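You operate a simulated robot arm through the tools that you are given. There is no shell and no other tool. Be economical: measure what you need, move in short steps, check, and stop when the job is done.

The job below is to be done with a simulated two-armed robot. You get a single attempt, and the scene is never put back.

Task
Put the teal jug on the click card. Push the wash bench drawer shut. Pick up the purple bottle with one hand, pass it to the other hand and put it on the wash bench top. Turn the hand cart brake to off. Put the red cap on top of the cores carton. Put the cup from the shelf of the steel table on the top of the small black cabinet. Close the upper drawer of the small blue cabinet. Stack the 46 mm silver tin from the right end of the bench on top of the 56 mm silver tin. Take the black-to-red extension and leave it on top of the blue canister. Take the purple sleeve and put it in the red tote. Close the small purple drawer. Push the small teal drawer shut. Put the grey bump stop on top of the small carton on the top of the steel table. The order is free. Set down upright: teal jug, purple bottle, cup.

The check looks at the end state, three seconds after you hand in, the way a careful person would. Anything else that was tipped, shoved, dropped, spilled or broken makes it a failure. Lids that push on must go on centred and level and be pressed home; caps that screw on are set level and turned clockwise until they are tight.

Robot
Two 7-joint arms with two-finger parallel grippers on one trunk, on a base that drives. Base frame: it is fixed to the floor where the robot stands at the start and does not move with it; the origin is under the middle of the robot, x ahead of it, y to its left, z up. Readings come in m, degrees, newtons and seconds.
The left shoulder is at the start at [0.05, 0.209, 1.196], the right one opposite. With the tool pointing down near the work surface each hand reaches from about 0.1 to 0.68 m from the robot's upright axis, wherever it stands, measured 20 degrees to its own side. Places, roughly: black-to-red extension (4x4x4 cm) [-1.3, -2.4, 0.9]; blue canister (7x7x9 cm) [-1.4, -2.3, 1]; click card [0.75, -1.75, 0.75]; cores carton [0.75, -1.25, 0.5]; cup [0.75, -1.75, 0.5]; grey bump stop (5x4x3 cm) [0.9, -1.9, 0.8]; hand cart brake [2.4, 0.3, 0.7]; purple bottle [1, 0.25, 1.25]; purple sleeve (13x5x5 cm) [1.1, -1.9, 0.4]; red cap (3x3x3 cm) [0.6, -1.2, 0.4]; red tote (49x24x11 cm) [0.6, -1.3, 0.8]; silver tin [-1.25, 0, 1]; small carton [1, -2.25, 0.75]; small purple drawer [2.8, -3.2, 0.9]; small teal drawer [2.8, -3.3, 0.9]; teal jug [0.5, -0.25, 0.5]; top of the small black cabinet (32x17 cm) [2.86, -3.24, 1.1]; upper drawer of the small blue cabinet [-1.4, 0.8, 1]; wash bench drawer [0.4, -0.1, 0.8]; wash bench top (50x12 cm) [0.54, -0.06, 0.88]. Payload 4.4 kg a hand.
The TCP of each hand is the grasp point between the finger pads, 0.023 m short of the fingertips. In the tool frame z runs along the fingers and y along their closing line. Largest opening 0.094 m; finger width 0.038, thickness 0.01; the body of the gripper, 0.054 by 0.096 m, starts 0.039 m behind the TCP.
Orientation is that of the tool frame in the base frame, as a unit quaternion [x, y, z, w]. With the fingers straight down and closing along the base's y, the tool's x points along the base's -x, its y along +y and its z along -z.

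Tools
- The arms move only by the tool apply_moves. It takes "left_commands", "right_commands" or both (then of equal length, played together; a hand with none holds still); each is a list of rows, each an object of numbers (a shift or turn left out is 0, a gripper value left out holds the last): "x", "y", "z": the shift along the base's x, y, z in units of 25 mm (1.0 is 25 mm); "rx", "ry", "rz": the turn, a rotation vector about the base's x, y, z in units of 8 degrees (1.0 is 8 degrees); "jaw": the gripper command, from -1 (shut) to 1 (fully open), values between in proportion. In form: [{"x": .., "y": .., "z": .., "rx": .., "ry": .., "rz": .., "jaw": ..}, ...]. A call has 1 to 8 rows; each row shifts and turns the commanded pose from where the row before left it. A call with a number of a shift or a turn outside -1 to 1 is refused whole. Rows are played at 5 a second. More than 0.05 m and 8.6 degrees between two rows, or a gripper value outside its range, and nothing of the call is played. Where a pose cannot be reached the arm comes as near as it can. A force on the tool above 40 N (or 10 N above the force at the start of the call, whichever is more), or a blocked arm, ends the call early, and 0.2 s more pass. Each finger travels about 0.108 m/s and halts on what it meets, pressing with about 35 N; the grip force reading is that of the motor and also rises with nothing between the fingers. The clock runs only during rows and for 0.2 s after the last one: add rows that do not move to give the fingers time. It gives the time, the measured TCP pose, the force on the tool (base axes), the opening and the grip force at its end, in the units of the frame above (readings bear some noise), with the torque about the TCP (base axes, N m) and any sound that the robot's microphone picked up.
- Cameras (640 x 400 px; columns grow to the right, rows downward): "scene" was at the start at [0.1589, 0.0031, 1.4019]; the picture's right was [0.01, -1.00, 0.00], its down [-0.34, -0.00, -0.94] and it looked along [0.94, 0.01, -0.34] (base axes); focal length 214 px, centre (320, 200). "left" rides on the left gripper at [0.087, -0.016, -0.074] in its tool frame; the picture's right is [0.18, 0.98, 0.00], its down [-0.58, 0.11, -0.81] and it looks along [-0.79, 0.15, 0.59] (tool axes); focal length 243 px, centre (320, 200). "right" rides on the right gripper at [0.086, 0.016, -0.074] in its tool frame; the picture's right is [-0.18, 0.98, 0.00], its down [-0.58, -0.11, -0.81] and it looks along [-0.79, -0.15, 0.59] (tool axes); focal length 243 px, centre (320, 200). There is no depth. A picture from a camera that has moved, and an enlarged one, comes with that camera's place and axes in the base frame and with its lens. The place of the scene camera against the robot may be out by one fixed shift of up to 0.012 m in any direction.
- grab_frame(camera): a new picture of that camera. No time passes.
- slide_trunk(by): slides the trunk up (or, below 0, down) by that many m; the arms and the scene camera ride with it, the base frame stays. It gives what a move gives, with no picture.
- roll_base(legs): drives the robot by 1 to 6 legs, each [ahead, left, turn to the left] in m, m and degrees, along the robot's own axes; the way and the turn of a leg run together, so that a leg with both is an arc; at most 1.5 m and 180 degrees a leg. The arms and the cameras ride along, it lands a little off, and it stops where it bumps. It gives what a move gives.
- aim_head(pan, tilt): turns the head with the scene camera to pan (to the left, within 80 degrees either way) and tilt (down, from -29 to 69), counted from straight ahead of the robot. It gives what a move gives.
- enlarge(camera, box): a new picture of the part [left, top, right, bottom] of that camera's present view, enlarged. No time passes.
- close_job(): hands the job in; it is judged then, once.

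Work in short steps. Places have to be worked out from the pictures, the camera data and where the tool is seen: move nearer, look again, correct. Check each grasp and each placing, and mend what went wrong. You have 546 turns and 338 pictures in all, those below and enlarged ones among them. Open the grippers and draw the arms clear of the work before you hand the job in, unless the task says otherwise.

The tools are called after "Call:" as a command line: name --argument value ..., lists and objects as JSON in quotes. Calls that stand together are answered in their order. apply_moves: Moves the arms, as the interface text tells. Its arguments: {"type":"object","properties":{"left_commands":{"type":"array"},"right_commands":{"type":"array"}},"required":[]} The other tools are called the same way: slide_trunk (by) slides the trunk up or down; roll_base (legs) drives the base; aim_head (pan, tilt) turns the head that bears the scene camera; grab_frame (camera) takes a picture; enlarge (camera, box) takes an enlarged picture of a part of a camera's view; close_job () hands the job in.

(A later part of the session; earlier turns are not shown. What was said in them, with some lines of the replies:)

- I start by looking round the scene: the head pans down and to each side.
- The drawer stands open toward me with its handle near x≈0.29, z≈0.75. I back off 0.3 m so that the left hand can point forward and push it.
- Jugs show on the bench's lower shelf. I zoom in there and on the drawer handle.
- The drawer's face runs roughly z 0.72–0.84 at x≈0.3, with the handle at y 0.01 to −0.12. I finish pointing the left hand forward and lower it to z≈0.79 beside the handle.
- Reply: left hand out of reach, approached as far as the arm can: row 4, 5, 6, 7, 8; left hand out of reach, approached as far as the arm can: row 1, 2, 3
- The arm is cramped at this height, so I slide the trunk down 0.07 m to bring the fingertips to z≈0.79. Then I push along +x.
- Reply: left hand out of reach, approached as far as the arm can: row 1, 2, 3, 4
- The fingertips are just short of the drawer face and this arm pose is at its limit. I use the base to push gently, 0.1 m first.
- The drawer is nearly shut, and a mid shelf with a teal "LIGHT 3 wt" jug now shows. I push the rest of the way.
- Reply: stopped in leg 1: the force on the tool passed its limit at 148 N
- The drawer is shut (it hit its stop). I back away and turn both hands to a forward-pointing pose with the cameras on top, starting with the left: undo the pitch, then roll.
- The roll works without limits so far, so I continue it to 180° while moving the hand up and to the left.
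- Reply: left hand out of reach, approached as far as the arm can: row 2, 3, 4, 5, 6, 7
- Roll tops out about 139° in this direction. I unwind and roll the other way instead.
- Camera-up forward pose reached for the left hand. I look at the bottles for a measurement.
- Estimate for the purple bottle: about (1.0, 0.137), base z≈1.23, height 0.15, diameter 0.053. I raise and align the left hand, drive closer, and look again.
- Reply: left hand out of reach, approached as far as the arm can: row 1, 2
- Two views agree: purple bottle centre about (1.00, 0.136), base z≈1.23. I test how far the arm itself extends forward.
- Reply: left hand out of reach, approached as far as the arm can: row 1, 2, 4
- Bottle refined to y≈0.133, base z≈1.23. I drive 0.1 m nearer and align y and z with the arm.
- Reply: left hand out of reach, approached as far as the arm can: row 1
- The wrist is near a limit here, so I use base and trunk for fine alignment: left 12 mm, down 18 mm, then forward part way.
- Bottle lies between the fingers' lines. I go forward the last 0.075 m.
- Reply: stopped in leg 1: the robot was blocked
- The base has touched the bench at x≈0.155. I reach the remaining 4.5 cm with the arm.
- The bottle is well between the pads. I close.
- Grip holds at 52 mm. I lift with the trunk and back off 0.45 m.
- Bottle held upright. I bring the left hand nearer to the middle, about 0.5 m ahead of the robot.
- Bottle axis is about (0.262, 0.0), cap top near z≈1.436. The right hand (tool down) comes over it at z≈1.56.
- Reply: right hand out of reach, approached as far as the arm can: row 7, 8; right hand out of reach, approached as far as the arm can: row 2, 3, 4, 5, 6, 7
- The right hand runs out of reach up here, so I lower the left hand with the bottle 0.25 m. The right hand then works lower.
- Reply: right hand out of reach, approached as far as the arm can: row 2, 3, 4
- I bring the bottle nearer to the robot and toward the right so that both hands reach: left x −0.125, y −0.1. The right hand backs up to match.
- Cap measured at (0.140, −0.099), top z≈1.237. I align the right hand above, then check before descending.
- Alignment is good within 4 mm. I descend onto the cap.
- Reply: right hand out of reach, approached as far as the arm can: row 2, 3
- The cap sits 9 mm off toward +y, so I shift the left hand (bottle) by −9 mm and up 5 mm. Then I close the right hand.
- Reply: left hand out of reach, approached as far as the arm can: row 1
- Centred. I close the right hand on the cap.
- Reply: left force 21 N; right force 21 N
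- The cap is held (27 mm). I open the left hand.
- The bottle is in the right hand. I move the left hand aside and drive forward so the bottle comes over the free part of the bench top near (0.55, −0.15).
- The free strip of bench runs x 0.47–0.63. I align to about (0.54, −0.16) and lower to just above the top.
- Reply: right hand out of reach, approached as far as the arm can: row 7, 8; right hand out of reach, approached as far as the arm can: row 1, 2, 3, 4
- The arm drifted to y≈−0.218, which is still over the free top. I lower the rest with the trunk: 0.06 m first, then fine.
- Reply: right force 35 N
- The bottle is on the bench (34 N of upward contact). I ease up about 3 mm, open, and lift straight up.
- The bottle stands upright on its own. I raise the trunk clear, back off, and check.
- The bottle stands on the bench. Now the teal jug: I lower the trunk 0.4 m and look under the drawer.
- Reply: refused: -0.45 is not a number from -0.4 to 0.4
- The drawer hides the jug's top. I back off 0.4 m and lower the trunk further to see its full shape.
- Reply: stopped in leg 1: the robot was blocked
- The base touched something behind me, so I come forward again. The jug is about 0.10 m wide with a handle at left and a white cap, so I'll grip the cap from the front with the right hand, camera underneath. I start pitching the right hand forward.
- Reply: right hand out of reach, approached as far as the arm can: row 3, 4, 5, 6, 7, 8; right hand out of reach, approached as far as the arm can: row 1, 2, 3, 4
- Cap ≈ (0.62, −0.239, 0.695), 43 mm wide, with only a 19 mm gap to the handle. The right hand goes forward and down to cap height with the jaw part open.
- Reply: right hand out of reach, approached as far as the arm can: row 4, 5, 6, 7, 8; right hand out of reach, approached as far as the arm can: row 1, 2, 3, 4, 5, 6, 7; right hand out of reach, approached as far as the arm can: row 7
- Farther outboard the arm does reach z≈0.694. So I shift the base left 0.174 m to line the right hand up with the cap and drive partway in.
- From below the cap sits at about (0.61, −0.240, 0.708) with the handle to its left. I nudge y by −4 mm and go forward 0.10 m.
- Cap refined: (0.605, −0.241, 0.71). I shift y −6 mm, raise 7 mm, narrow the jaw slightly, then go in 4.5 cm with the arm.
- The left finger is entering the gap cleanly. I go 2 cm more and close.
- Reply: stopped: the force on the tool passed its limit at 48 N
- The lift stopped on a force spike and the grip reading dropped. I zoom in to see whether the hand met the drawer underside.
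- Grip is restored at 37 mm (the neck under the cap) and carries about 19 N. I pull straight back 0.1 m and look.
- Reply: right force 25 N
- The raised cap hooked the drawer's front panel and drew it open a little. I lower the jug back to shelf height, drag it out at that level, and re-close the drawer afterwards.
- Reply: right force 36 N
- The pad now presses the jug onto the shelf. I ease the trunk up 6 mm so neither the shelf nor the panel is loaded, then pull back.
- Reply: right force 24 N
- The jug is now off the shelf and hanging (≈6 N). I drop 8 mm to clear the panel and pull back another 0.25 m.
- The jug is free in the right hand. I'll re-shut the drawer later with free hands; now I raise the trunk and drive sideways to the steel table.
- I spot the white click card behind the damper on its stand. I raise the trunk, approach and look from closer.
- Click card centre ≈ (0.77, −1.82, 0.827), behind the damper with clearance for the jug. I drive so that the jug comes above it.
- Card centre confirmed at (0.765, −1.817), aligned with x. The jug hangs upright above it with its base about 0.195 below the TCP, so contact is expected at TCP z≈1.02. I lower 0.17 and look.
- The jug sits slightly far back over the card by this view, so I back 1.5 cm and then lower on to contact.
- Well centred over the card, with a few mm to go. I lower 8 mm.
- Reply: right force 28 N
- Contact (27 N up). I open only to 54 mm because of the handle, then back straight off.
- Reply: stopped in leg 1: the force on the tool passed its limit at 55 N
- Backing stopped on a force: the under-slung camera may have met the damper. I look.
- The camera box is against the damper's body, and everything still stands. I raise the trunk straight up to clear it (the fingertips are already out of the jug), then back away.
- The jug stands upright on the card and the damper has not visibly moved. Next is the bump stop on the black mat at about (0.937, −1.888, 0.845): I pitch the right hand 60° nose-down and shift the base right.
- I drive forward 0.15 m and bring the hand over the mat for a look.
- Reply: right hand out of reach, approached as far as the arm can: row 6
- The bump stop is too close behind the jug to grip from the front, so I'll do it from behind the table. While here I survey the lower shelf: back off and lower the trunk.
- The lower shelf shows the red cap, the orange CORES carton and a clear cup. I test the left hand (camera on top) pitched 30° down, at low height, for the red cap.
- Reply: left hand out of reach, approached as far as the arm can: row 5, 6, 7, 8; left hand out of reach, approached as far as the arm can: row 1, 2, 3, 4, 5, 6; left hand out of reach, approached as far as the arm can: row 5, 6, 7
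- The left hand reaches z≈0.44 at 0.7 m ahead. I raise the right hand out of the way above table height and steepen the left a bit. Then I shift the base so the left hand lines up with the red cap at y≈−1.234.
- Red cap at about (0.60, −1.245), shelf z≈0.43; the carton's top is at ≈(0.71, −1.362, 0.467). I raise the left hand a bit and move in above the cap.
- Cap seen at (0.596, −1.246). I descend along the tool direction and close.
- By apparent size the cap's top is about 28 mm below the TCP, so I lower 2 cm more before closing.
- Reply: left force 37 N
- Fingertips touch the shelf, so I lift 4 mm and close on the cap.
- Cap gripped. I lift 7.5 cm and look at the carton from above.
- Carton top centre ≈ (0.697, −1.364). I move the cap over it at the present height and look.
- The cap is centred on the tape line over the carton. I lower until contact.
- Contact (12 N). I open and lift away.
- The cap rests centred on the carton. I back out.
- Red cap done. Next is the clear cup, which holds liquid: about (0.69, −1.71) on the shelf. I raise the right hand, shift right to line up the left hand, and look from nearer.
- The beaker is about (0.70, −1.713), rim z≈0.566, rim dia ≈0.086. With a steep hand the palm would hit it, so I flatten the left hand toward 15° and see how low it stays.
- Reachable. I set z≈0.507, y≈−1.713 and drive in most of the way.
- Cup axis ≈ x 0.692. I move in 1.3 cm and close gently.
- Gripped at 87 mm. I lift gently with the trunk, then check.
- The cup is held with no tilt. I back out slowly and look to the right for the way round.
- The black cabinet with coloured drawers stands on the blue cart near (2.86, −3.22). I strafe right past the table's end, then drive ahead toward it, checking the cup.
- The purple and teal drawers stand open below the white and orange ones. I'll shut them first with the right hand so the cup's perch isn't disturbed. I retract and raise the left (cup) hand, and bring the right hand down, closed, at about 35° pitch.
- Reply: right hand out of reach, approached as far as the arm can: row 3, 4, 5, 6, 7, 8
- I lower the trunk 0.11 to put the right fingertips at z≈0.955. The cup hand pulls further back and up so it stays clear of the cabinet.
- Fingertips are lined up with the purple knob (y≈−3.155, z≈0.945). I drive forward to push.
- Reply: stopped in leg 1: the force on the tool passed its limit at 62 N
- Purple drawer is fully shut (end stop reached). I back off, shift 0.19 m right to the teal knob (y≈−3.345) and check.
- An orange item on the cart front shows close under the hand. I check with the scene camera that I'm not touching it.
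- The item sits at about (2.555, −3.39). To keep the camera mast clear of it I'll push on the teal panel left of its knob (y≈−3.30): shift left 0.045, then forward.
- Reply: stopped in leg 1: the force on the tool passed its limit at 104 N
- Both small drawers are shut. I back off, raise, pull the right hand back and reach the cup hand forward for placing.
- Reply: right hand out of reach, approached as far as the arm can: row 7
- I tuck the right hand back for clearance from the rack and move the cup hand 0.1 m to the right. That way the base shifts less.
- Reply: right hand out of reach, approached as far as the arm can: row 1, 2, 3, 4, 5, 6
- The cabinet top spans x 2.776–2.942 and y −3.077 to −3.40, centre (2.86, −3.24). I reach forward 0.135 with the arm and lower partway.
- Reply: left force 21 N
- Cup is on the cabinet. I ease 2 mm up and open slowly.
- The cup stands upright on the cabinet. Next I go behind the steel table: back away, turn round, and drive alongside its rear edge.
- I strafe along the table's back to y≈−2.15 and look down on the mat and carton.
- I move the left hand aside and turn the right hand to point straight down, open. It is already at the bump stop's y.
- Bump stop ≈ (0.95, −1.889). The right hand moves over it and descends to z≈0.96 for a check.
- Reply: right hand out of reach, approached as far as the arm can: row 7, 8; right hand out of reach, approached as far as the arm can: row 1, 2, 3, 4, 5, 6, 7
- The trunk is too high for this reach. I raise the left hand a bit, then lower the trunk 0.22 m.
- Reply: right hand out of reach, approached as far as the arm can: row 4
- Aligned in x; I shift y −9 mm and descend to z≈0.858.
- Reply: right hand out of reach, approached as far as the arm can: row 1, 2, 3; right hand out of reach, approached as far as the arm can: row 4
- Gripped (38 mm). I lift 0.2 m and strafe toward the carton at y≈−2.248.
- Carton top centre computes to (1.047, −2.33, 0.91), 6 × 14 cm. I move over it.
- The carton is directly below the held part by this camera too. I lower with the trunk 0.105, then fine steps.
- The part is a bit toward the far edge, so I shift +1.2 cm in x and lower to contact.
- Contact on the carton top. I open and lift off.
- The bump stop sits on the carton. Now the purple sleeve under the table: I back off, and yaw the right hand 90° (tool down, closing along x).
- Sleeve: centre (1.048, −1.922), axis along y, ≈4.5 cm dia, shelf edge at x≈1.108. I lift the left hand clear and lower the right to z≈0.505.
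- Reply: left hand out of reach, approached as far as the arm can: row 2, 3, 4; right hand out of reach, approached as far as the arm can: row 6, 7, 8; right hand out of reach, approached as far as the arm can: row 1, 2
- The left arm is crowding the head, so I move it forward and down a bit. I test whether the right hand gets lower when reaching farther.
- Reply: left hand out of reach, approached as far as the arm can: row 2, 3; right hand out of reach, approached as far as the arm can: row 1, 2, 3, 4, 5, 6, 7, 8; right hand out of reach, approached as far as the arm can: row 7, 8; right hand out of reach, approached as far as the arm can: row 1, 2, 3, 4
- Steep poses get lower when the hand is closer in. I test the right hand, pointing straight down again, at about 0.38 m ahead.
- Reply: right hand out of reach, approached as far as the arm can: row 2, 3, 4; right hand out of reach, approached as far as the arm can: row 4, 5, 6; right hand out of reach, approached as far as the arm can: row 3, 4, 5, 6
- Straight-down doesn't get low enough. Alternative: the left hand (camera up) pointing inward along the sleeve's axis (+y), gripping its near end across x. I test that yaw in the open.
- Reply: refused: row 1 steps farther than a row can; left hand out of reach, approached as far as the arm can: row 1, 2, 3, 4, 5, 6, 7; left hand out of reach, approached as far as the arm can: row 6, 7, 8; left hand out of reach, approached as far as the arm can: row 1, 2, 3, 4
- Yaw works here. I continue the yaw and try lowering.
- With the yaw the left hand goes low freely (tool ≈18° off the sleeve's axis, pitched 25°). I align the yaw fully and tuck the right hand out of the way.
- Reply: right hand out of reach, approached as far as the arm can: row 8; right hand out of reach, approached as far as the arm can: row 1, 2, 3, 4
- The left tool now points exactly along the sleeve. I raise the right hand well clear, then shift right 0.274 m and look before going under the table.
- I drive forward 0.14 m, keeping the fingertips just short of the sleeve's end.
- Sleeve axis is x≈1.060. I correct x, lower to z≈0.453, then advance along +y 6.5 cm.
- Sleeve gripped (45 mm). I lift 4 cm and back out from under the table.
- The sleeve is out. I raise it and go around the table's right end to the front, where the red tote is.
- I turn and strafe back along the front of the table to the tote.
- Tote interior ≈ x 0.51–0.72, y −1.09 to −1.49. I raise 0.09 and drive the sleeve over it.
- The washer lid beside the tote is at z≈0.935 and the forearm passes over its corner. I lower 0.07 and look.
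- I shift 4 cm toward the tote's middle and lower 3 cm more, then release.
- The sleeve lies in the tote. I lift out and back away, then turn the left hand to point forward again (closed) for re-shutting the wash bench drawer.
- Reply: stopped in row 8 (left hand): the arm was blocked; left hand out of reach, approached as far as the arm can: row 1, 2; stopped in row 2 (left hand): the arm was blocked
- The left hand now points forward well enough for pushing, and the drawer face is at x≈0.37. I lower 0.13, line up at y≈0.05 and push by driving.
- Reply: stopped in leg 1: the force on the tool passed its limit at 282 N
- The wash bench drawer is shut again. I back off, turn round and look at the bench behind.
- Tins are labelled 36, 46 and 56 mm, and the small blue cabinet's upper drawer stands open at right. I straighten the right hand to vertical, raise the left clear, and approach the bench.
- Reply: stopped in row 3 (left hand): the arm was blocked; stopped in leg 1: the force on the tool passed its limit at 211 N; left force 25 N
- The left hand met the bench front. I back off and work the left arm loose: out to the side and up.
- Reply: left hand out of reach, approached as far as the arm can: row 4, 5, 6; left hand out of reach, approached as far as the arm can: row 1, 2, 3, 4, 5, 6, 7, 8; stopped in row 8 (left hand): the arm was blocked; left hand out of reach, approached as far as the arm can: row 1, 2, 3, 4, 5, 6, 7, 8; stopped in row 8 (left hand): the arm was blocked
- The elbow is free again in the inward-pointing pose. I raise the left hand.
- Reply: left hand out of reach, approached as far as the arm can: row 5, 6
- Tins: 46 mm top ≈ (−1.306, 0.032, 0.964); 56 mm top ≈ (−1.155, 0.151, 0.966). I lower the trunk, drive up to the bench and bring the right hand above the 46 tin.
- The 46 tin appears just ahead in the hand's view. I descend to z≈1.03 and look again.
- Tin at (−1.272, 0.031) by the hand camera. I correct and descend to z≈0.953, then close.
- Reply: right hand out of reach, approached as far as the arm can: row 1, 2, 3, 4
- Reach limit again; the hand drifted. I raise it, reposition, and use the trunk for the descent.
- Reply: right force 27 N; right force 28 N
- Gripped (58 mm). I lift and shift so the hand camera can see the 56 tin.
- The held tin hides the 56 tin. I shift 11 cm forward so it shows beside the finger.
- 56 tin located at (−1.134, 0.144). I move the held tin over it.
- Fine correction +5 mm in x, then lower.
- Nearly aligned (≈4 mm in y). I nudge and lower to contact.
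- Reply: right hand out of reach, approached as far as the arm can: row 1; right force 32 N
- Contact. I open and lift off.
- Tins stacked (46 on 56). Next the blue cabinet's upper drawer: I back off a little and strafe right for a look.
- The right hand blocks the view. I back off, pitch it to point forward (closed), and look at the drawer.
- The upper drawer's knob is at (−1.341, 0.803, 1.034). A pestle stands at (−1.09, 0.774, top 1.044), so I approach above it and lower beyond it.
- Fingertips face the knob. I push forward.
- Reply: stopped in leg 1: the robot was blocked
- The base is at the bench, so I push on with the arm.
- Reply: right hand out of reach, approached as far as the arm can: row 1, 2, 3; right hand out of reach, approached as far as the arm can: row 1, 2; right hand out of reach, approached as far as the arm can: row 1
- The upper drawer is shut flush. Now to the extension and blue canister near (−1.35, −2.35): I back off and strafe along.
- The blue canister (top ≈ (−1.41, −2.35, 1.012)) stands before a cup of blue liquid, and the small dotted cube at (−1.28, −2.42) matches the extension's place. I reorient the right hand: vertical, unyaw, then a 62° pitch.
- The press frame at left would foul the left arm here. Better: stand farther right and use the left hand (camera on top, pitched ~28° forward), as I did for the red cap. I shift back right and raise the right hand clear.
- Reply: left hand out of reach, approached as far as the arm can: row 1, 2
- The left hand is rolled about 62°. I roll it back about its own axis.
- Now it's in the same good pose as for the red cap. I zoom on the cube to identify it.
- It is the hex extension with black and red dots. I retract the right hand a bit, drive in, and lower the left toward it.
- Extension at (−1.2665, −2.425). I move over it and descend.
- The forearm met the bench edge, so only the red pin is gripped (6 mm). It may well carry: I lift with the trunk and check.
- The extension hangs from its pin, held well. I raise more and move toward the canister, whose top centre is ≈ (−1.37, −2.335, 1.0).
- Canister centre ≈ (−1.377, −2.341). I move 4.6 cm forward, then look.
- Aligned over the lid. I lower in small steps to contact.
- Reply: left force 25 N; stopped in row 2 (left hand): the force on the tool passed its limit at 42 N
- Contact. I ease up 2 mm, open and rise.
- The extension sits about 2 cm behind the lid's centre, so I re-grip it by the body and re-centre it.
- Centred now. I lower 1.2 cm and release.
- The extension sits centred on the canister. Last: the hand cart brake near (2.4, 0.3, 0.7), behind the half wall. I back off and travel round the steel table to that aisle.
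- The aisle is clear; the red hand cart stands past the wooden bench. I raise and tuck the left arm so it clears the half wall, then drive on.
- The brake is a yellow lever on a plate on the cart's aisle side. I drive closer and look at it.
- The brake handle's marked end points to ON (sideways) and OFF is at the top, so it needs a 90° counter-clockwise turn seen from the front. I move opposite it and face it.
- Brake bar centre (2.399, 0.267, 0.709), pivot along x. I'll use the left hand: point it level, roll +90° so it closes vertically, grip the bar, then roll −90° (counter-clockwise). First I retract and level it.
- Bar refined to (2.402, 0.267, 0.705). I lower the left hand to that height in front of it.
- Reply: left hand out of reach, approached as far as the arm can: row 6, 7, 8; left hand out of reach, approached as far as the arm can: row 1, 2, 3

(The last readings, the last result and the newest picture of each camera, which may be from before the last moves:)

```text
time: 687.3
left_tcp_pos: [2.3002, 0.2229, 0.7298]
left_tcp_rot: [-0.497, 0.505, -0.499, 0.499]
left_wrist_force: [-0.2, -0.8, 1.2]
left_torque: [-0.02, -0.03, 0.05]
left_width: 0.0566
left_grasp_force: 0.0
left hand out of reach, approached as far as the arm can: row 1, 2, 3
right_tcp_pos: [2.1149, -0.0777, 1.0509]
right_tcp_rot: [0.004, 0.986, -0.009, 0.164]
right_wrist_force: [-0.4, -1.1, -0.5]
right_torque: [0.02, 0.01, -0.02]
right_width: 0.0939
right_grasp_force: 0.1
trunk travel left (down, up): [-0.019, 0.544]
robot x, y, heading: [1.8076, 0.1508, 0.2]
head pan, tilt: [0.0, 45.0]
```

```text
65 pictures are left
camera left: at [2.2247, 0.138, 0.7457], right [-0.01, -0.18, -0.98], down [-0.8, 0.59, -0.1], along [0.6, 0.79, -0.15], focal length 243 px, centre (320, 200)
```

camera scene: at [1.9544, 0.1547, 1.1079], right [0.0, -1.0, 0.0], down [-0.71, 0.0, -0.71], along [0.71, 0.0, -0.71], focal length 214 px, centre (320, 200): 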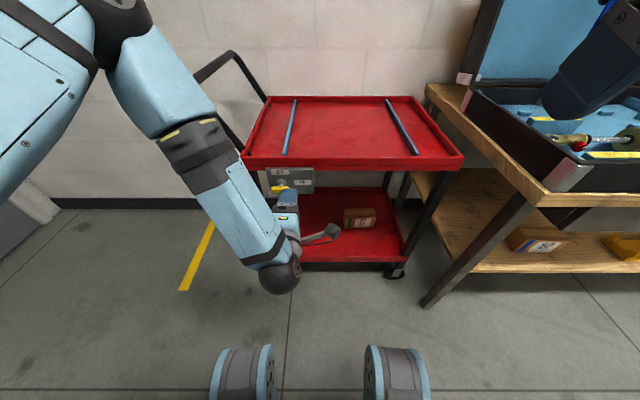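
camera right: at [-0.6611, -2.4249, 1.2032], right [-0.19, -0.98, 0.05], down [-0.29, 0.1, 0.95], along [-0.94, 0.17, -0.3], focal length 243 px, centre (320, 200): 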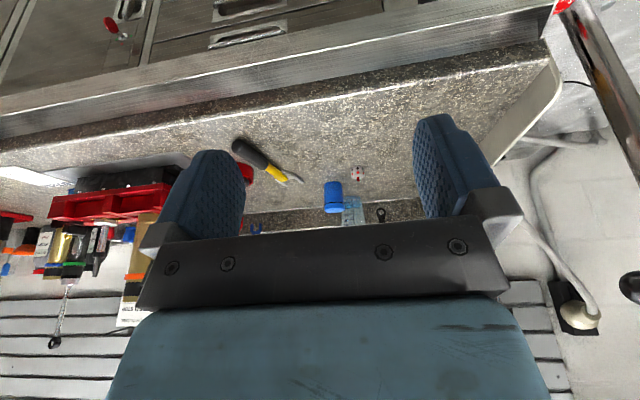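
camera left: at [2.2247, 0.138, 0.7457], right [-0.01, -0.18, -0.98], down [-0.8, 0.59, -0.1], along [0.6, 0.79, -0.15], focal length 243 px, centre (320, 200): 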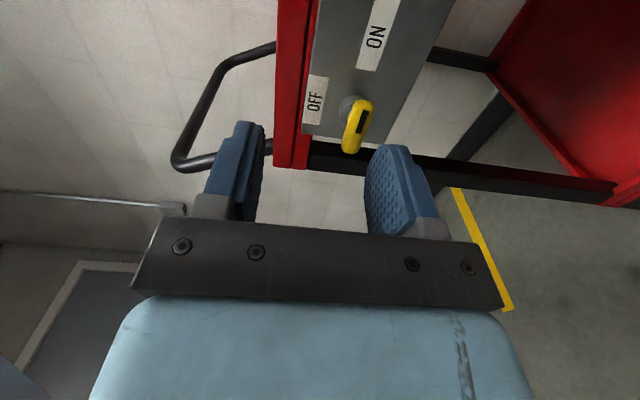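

The hand camera shows the bar clearly at ≈(2.40, 0.262, 0.695). The arm reaches lower farther outboard, so I shift the base right 0.15 and move the hand left and down.

Call:
roll_base --legs '[[0, -0.16, 0]]'

Call:
apply_moves --left_commands '[{"y": 1}, {"y": 1}, {"y": 1}, {"y": 1}, {"y": 1, "z": -0.3}, {"y": 1, "z": -0.3}, {"y": 1, "z": -0.3}, {"y": 1, "z": -0.4}]'

Call:
grab_frame --camera "left"

```text
time: 689.3
left_tcp_pos: [2.3001, 0.064, 0.7295]
left_tcp_rot: [-0.497, 0.505, -0.499, 0.499]
left_wrist_force: [0.6, -0.8, -0.1]
left_torque: [0.0, -0.01, 0.03]
left_width: 0.0564
left_grasp_force: 0.1
right_tcp_pos: [2.1143, -0.2377, 1.0518]
right_tcp_rot: [0.003, 0.986, -0.008, 0.164]
right_wrist_force: [0.0, 1.1, -0.4]
right_torque: [0.0, -0.03, 0.01]
right_width: 0.0943
right_grasp_force: 0.1
trunk travel left (down, up): [-0.019, 0.544]
robot x, y, heading: [1.8067, -0.0097, -0.2]
head pan, tilt: [0.0, 45.0]
```

```text
time: 691.1
left_tcp_pos: [2.2487, 0.1157, 0.7811]
left_tcp_rot: [-0.499, 0.505, -0.498, 0.499]
left_wrist_force: [0.6, -1.0, -1.3]
left_torque: [-0.01, -0.03, -0.01]
left_width: 0.0564
left_grasp_force: 0.0
left hand out of reach, approached as far as the arm can: row 1, 2, 3, 4, 5, 6, 7, 8
right_tcp_pos: [2.1151, -0.2376, 1.0508]
right_tcp_rot: [0.001, 0.986, -0.008, 0.164]
right_wrist_force: [0.6, 0.7, 0.5]
right_torque: [-0.01, -0.03, 0.0]
right_width: 0.094
right_grasp_force: 0.1
trunk travel left (down, up): [-0.019, 0.544]
robot x, y, heading: [1.8086, -0.0034, 0.1]
head pan, tilt: [0.0, 45.0]
```

```text
64 pictures are left
camera left: at [2.1738, 0.0295, 0.7981], right [-0.01, -0.18, -0.98], down [-0.8, 0.59, -0.1], along [0.59, 0.79, -0.15], focal length 243 px, centre (320, 200)
```

left: 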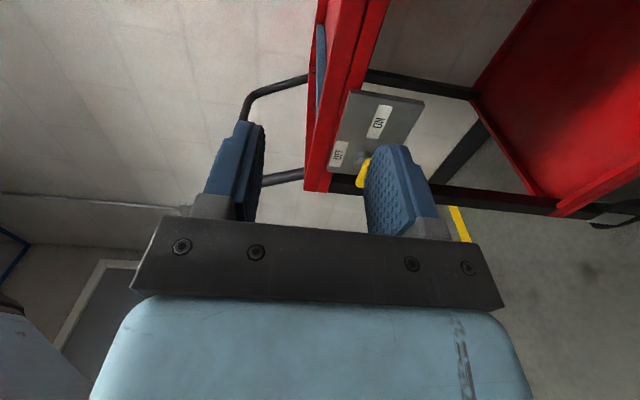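

Inboard is the better side for this arm pose. I shift the base left 0.26 and move the hand inward, forward and down.

Call:
roll_base --legs '[[0, 0.26, 0]]'

Call:
apply_moves --left_commands '[{"y": -1, "x": 0.5}, {"y": -1, "x": 0.5}, {"y": -1, "x": 0.5}, {"y": -1, "x": 0.5}, {"z": -1}, {"z": -1}, {"z": -1}, {"z": -0.3}]'

Call:
grab_frame --camera "left"

```text
time: 694.0
left_tcp_pos: [2.2484, 0.3745, 0.7816]
left_tcp_rot: [-0.499, 0.505, -0.497, 0.499]
left_wrist_force: [-0.4, -0.4, 0.1]
left_torque: [0.0, 0.0, -0.01]
left_width: 0.0564
left_grasp_force: 0.0
right_tcp_pos: [2.1146, 0.0209, 1.0509]
right_tcp_rot: [0.001, 0.986, -0.008, 0.164]
right_wrist_force: [0.2, -0.6, 1.4]
right_torque: [0.0, -0.03, 0.03]
right_width: 0.0937
right_grasp_force: 0.1
trunk travel left (down, up): [-0.019, 0.544]
robot x, y, heading: [1.8091, 0.2512, 0.1]
head pan, tilt: [0.0, 45.0]
```

```text
time: 695.8
left_tcp_pos: [2.2981, 0.2732, 0.6985]
left_tcp_rot: [-0.499, 0.505, -0.498, 0.499]
left_wrist_force: [0.6, -0.3, -1.5]
left_torque: [-0.03, 0.0, 0.0]
left_width: 0.0565
left_grasp_force: 0.0
right_tcp_pos: [2.1136, 0.0207, 1.0503]
right_tcp_rot: [0.002, 0.986, -0.008, 0.164]
right_wrist_force: [0.6, 1.0, -0.3]
right_torque: [0.03, 0.02, 0.02]
right_width: 0.0937
right_grasp_force: 0.1
trunk travel left (down, up): [-0.019, 0.544]
robot x, y, heading: [1.8067, 0.2487, 0.1]
head pan, tilt: [0.0, 45.0]
```

```text
63 pictures are left
camera left: at [2.2236, 0.1874, 0.7153], right [-0.01, -0.18, -0.98], down [-0.8, 0.59, -0.1], along [0.59, 0.79, -0.15], focal length 243 px, centre (320, 200)
```

left: 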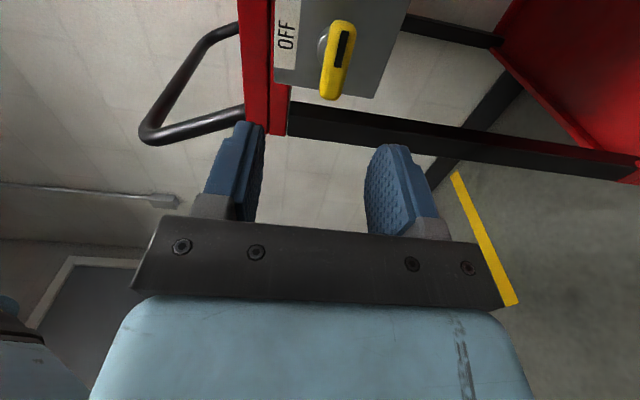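

Bar at (2.402, 0.262, 0.689) by the hand camera. I align and go in partway.

Call:
apply_moves --left_commands '[{"y": -0.4, "z": -0.38}, {"x": 0.8}, {"x": 0.8}, {}]'

Call:
grab_frame --camera "left"

Call:
enlarge --camera "scene" --box '[290, 150, 370, 230]'

```text
time: 696.8
left_tcp_pos: [2.3388, 0.2634, 0.6889]
left_tcp_rot: [-0.499, 0.505, -0.497, 0.499]
left_wrist_force: [1.0, -1.0, -0.2]
left_torque: [0.0, 0.01, 0.0]
left_width: 0.0564
left_grasp_force: 0.0
right_tcp_pos: [2.1138, 0.0206, 1.0507]
right_tcp_rot: [0.003, 0.986, -0.008, 0.164]
right_wrist_force: [0.8, -0.1, 0.7]
right_torque: [-0.01, 0.0, -0.01]
right_width: 0.0942
right_grasp_force: 0.1
trunk travel left (down, up): [-0.019, 0.544]
robot x, y, heading: [1.804, 0.252, 0.4]
head pan, tilt: [0.0, 45.0]
```

```text
62 pictures are left
camera left: at [2.2637, 0.1779, 0.7057], right [-0.01, -0.18, -0.98], down [-0.8, 0.59, -0.1], along [0.59, 0.79, -0.15], focal length 243 px, centre (320, 200)
```

left: 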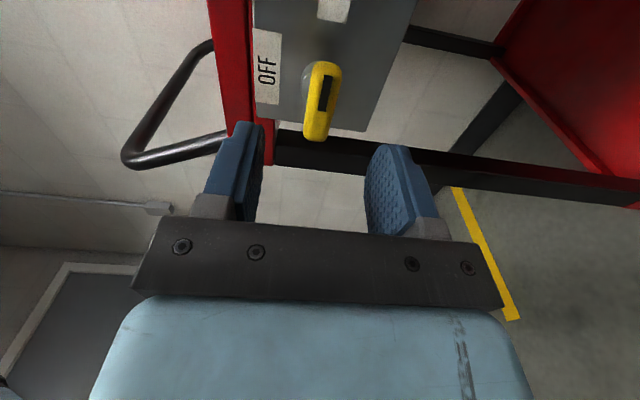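

```text
5.00 times, centred on (330, 190) of scene
camera zoom: at [1.954, 0.253, 1.1079], right [0.0, -1.0, 0.0], down [-0.71, 0.0, -0.71], along [0.71, 0.0, -0.71], focal length 1072 px, centre (270, 250)
```

zoom: 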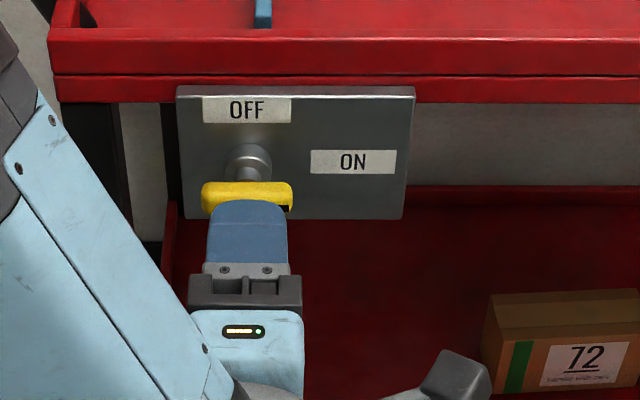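

Well aligned. I advance 4 cm and close on the bar.

Call:
apply_moves --left_commands '[{"x": 0.6}, {"x": 0.6}, {"x": 0.45}, {}]'

Call:
grab_frame --camera "left"

```text
time: 697.8
left_tcp_pos: [2.3794, 0.2645, 0.6888]
left_tcp_rot: [-0.5, 0.504, -0.498, 0.498]
left_wrist_force: [-0.1, -0.2, -0.8]
left_torque: [-0.02, 0.03, 0.0]
left_width: 0.0567
left_grasp_force: 0.0
right_tcp_pos: [2.1147, 0.0213, 1.0512]
right_tcp_rot: [0.002, 0.986, -0.008, 0.164]
right_wrist_force: [0.2, -0.8, 0.4]
right_torque: [0.0, -0.01, -0.03]
right_width: 0.0943
right_grasp_force: 0.0
trunk travel left (down, up): [-0.019, 0.544]
robot x, y, heading: [1.8094, 0.252, 0.4]
head pan, tilt: [0.0, 45.0]
```

```text
60 pictures are left
camera left: at [2.3042, 0.178, 0.7058], right [-0.01, -0.18, -0.98], down [-0.8, 0.59, -0.1], along [0.59, 0.79, -0.15], focal length 243 px, centre (320, 200)
```

left: 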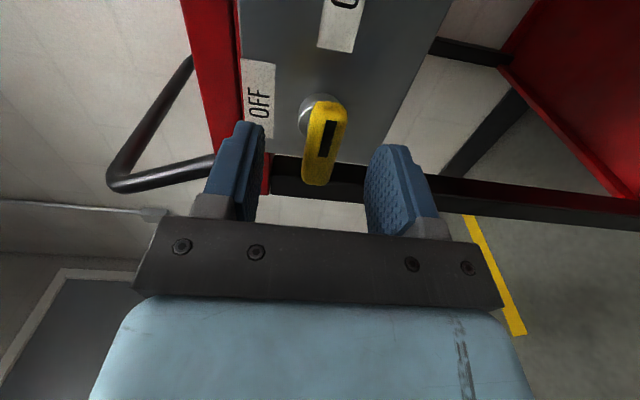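

Call:
apply_moves --left_commands '[{"x": 0.42}, {}, {"jaw": -0.2}, {"jaw": -1}, {"jaw": -1}, {}]'

Call:
grab_frame --camera "left"

```text
time: 699.2
left_tcp_pos: [2.3901, 0.2641, 0.6868]
left_tcp_rot: [-0.501, 0.505, -0.497, 0.498]
left_wrist_force: [-1.7, -1.0, -14.6]
left_torque: [-1.71, -0.4, 0.13]
left_width: 0.0176
left_grasp_force: 44.7
right_tcp_pos: [2.115, 0.0212, 1.0505]
right_tcp_rot: [0.001, 0.986, -0.007, 0.164]
right_wrist_force: [-0.1, -0.1, -0.2]
right_torque: [-0.02, 0.02, -0.01]
right_width: 0.0939
right_grasp_force: 0.1
trunk travel left (down, up): [-0.019, 0.544]
robot x, y, heading: [1.8059, 0.25, 0.1]
head pan, tilt: [0.0, 45.0]
```

```text
59 pictures are left
camera left: at [2.3147, 0.1776, 0.7049], right [-0.01, -0.18, -0.98], down [-0.81, 0.58, -0.1], along [0.59, 0.79, -0.15], focal length 243 px, centre (320, 200)
```

left: 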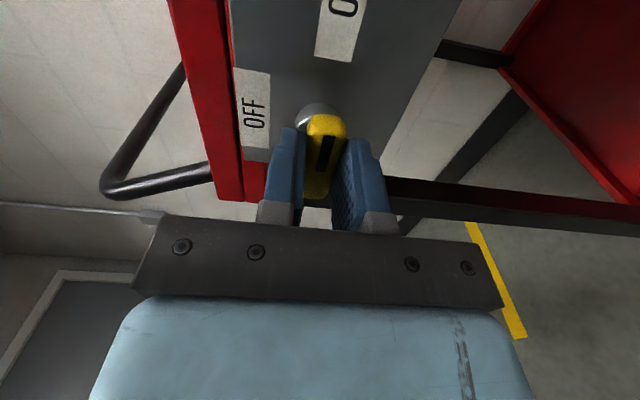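

Gripped. I relieve 2 mm upward and start turning (−rx), checking forces.

Call:
apply_moves --left_commands '[{"z": 0.08}, {"rx": -1}, {"rx": -1}, {"rx": -1}]'

Call:
grab_frame --camera "left"

```text
time: 700.2
left_tcp_pos: [2.3898, 0.2636, 0.6891]
left_tcp_rot: [0.595, -0.39, 0.59, -0.383]
left_wrist_force: [-16.8, 5.4, -33.2]
left_torque: [0.01, -0.5, -0.77]
left_width: 0.0177
left_grasp_force: 45.2
right_tcp_pos: [2.1145, 0.0206, 1.0497]
right_tcp_rot: [0.002, 0.987, -0.008, 0.163]
right_wrist_force: [0.1, -1.0, -0.7]
right_torque: [0.0, -0.02, 0.03]
right_width: 0.094
right_grasp_force: 0.0
trunk travel left (down, up): [-0.019, 0.544]
robot x, y, heading: [1.805, 0.2464, 0.2]
head pan, tilt: [0.0, 45.0]
```

```text
58 pictures are left
camera left: at [2.3151, 0.1919, 0.7398], right [-0.01, -0.56, -0.83], down [-0.81, 0.49, -0.32], along [0.59, 0.66, -0.46], focal length 243 px, centre (320, 200)
```

left: 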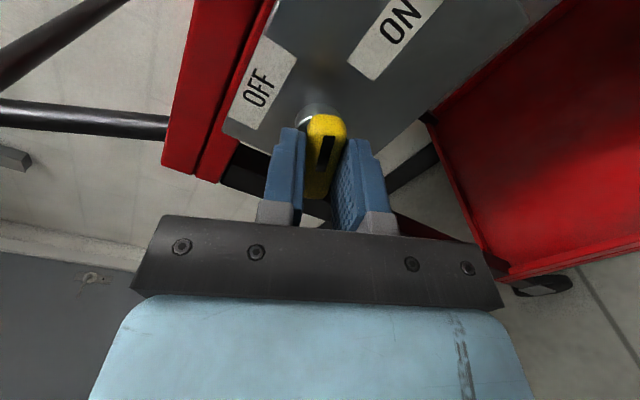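

The bar turns with the hand, but the tool rides a bit high. I correct down 5 mm and continue turning.

Call:
apply_moves --left_commands '[{"z": -0.2, "x": -0.1}, {"rx": -1}, {"rx": -1}, {"rx": -1}]'

Call:
apply_moves --left_commands '[{}, {}]'

```text
time: 701.2
left_tcp_pos: [2.3904, 0.2641, 0.69]
left_tcp_rot: [0.66, -0.254, 0.66, -0.256]
left_wrist_force: [24.9, 16.1, 9.5]
left_torque: [0.03, 0.87, 0.82]
left_width: 0.0181
left_grasp_force: 45.1
right_tcp_pos: [2.1152, 0.0221, 1.0503]
right_tcp_rot: [0.001, 0.986, -0.007, 0.165]
right_wrist_force: [-0.1, 1.3, 0.1]
right_torque: [-0.02, 0.0, 0.01]
right_width: 0.0943
right_grasp_force: 0.0
trunk travel left (down, up): [-0.019, 0.544]
robot x, y, heading: [1.8115, 0.2498, 0.4]
head pan, tilt: [0.0, 45.0]
```

```text
time: 701.7
left_tcp_pos: [2.3903, 0.2654, 0.6903]
left_tcp_rot: [0.659, -0.254, 0.66, -0.257]
left_wrist_force: [1.6, 1.4, 0.0]
left_torque: [0.07, 0.37, 0.03]
left_width: 0.0179
left_grasp_force: 45.0
right_tcp_pos: [2.1144, 0.0212, 1.0503]
right_tcp_rot: [0.001, 0.986, -0.008, 0.165]
right_wrist_force: [0.7, 0.5, -0.6]
right_torque: [0.0, 0.0, 0.0]
right_width: 0.0939
right_grasp_force: 0.1
trunk travel left (down, up): [-0.019, 0.544]
robot x, y, heading: [1.8076, 0.2504, 0.3]
head pan, tilt: [0.0, 45.0]
stopped in row 2 (left hand): the force on the tool passed its limit at 42 N (the readings are from after the stop); the commanded pose is now the measured one
```

48° done; the forces are now relaxed. I continue.

Call:
apply_moves --left_commands '[{"rx": -1}, {"rx": -1}]'

Call:
apply_moves --left_commands '[{"rx": -1}, {"rx": -1}]'

Call:
grab_frame --camera "left"

```text
time: 702.3
left_tcp_pos: [2.3906, 0.2664, 0.6899]
left_tcp_rot: [0.688, -0.159, 0.689, -0.161]
left_wrist_force: [4.3, 7.7, 3.2]
left_torque: [0.03, 0.56, -0.01]
left_width: 0.018
left_grasp_force: 44.6
right_tcp_pos: [2.115, 0.021, 1.0507]
right_tcp_rot: [0.002, 0.986, -0.008, 0.164]
right_wrist_force: [-0.3, 0.3, 0.2]
right_torque: [-0.03, 0.0, 0.02]
right_width: 0.0938
right_grasp_force: 0.0
trunk travel left (down, up): [-0.019, 0.544]
robot x, y, heading: [1.8061, 0.2497, 0.5]
head pan, tilt: [0.0, 45.0]
```

```text
time: 702.9
left_tcp_pos: [2.3895, 0.2657, 0.6911]
left_tcp_rot: [0.704, -0.06, 0.705, -0.064]
left_wrist_force: [2.7, 17.3, 8.3]
left_torque: [0.12, 1.39, 0.13]
left_width: 0.0178
left_grasp_force: 44.7
right_tcp_pos: [2.1149, 0.0222, 1.0516]
right_tcp_rot: [0.002, 0.986, -0.009, 0.165]
right_wrist_force: [0.1, 0.3, -0.5]
right_torque: [0.03, -0.03, -0.01]
right_width: 0.0943
right_grasp_force: 0.1
trunk travel left (down, up): [-0.019, 0.544]
robot x, y, heading: [1.8074, 0.2458, 0.1]
head pan, tilt: [0.0, 45.0]
```

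```text
57 pictures are left
camera left: at [2.3146, 0.266, 0.7783], right [0.01, -1.0, 0.01], down [-0.81, -0.01, -0.59], along [0.59, 0.0, -0.81], focal length 243 px, centre (320, 200)
```

left: 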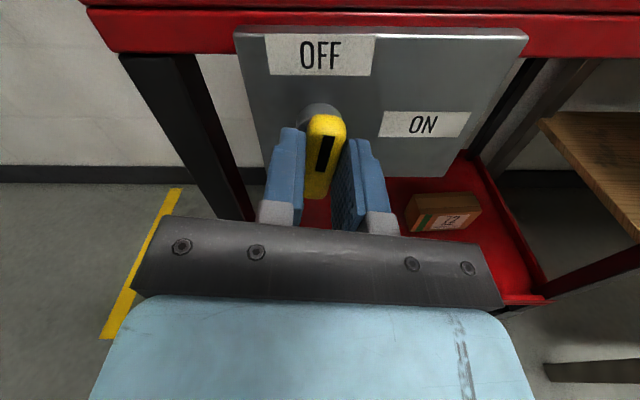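

Nearly at OFF (80°). I finish the last 10° and a touch more.

Call:
apply_moves --left_commands '[{"rx": -0.6, "y": 0.1}, {"rx": -0.65}, {}]'

Call:
apply_moves --left_commands '[{"rx": -0.4}, {}]'

Call:
grab_frame --camera "left"

```text
time: 703.7
left_tcp_pos: [2.3899, 0.2662, 0.6904]
left_tcp_rot: [0.707, 0.0, 0.708, -0.002]
left_wrist_force: [6.8, 9.7, 3.3]
left_torque: [0.0, -1.52, -0.21]
left_width: 0.0183
left_grasp_force: 45.2
right_tcp_pos: [2.1148, 0.022, 1.0508]
right_tcp_rot: [0.001, 0.986, -0.007, 0.165]
right_wrist_force: [0.2, 0.6, -0.3]
right_torque: [0.0, -0.02, 0.02]
right_width: 0.0941
right_grasp_force: 0.0
trunk travel left (down, up): [-0.019, 0.544]
robot x, y, heading: [1.8073, 0.2477, 0.2]
head pan, tilt: [0.0, 45.0]
```

```text
time: 704.3
left_tcp_pos: [2.3888, 0.2654, 0.6919]
left_tcp_rot: [0.707, 0.021, 0.707, 0.016]
left_wrist_force: [10.0, 7.2, 7.6]
left_torque: [1.93, 0.48, -0.29]
left_width: 0.0196
left_grasp_force: 45.3
right_tcp_pos: [2.1151, 0.0204, 1.0508]
right_tcp_rot: [0.001, 0.986, -0.007, 0.165]
right_wrist_force: [0.1, -0.3, -1.0]
right_torque: [0.02, -0.02, 0.0]
right_width: 0.0941
right_grasp_force: 0.1
trunk travel left (down, up): [-0.019, 0.544]
robot x, y, heading: [1.808, 0.2498, 0.3]
head pan, tilt: [0.0, 45.0]
```

```text
56 pictures are left
camera left: at [2.3147, 0.2862, 0.7757], right [0.0, -0.97, 0.23], down [-0.81, -0.14, -0.57], along [0.59, -0.19, -0.78], focal length 243 px, centre (320, 200)
```

left: 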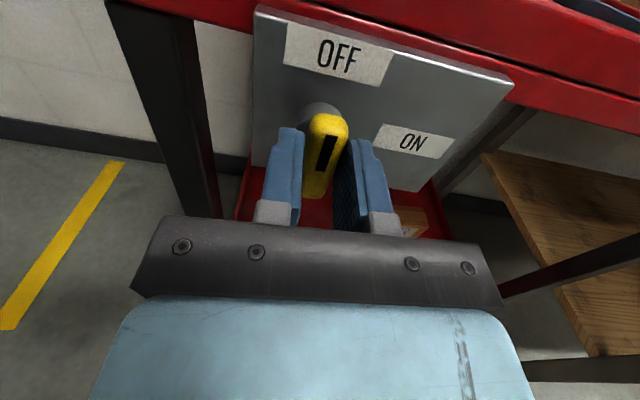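

The handle is vertical at OFF against its stop (torque rises). I release, back straight out, and check.

Call:
apply_moves --left_commands '[{"rx": 0.35}, {"jaw": -0.2}, {"jaw": 0.3}, {"jaw": 0.3}, {"x": -1}, {"x": -1}, {"x": -1}, {"x": -1}]'

Call:
grab_frame --camera "left"

Call:
enlarge --camera "scene" --box '[290, 150, 370, 230]'

```text
time: 706.1
left_tcp_pos: [2.2885, 0.2668, 0.6897]
left_tcp_rot: [0.707, 0.001, 0.707, -0.001]
left_wrist_force: [0.2, -0.1, -0.3]
left_torque: [-0.01, 0.03, -0.01]
left_width: 0.0607
left_grasp_force: 0.1
right_tcp_pos: [2.1144, 0.022, 1.05]
right_tcp_rot: [0.001, 0.986, -0.008, 0.164]
right_wrist_force: [0.4, -1.1, -0.1]
right_torque: [0.01, 0.0, -0.01]
right_width: 0.0938
right_grasp_force: 0.1
trunk travel left (down, up): [-0.019, 0.544]
robot x, y, heading: [1.8071, 0.2536, 0.2]
head pan, tilt: [0.0, 45.0]
```

```text
55 pictures are left
camera left: at [2.214, 0.2828, 0.7761], right [0.0, -0.98, 0.19], down [-0.81, -0.11, -0.58], along [0.59, -0.15, -0.79], focal length 243 px, centre (320, 200)
```

left: 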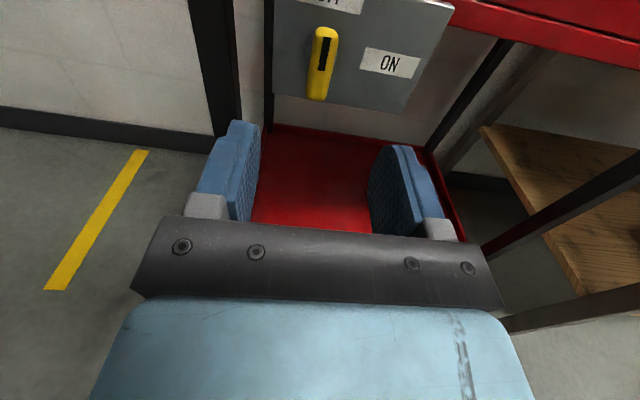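

```text
5.00 times, centred on (330, 190) of scene
camera zoom: at [1.9543, 0.2532, 1.1079], right [0.0, -1.0, 0.0], down [-0.71, 0.0, -0.71], along [0.71, 0.0, -0.71], focal length 1072 px, centre (270, 250)
```

zoom: 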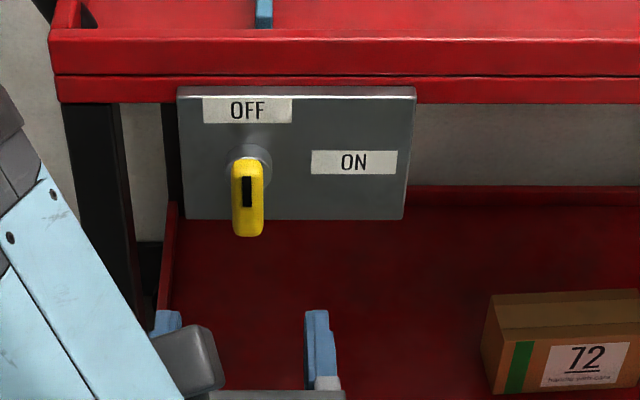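

The handle stands at OFF, mark upward. I draw the arms clear and move back into the aisle before handing in.

Call:
apply_moves --left_commands '[{"x": -0.5, "z": 1, "jaw": 1}, {"x": -0.5, "z": 1}, {"z": 1}, {"z": 1}, {"z": 1}, {"z": 1}]'

Call:
aim_head --pan 0 --tilt 30

Call:
grab_frame --camera "scene"

```text
time: 707.5
left_tcp_pos: [2.2644, 0.2669, 0.8394]
left_tcp_rot: [0.707, 0.002, 0.707, -0.001]
left_wrist_force: [-0.5, -0.3, -0.4]
left_torque: [-0.01, -0.01, 0.02]
left_width: 0.0939
left_grasp_force: 0.1
right_tcp_pos: [2.1142, 0.0207, 1.0509]
right_tcp_rot: [0.001, 0.986, -0.008, 0.164]
right_wrist_force: [0.3, 0.7, -0.2]
right_torque: [0.0, 0.01, -0.02]
right_width: 0.0939
right_grasp_force: 0.1
trunk travel left (down, up): [-0.019, 0.544]
robot x, y, heading: [1.8094, 0.2517, 0.5]
head pan, tilt: [0.0, 45.0]
```

```text
time: 708.3
left_tcp_pos: [2.2643, 0.2669, 0.8394]
left_tcp_rot: [0.707, 0.002, 0.707, -0.001]
left_wrist_force: [-0.3, -0.8, -0.3]
left_torque: [0.0, -0.02, -0.02]
left_width: 0.094
left_grasp_force: 0.0
right_tcp_pos: [2.1157, 0.0211, 1.0503]
right_tcp_rot: [0.002, 0.987, -0.008, 0.163]
right_wrist_force: [-0.3, 0.3, -0.1]
right_torque: [0.0, 0.01, 0.01]
right_width: 0.0939
right_grasp_force: 0.0
trunk travel left (down, up): [-0.019, 0.544]
robot x, y, heading: [1.8044, 0.2513, 0.5]
head pan, tilt: [0.0, 30.0]
```

```text
53 pictures are left
camera scene: at [1.9635, 0.2533, 1.1304], right [0.0, -1.0, 0.0], down [-0.5, 0.0, -0.87], along [0.87, 0.0, -0.5], focal length 214 px, centre (320, 200)
```

scene: 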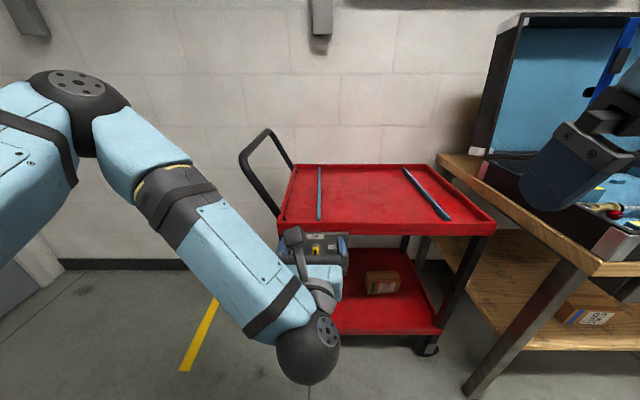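

Call:
close_job

```text
The job is handed in.
```

All 13 tasks were carried out and the job is handed in. The arms were clear of the work, and both grippers were open. Two things came out less certain than the rest:

- **Blue cabinet upper drawer:** it looks flush with the drawer below it, but I felt no firm end stop when pushing it shut.
- **Damper on the steel table:** the hand camera touched it while I was placing the jug. It has not visibly moved.
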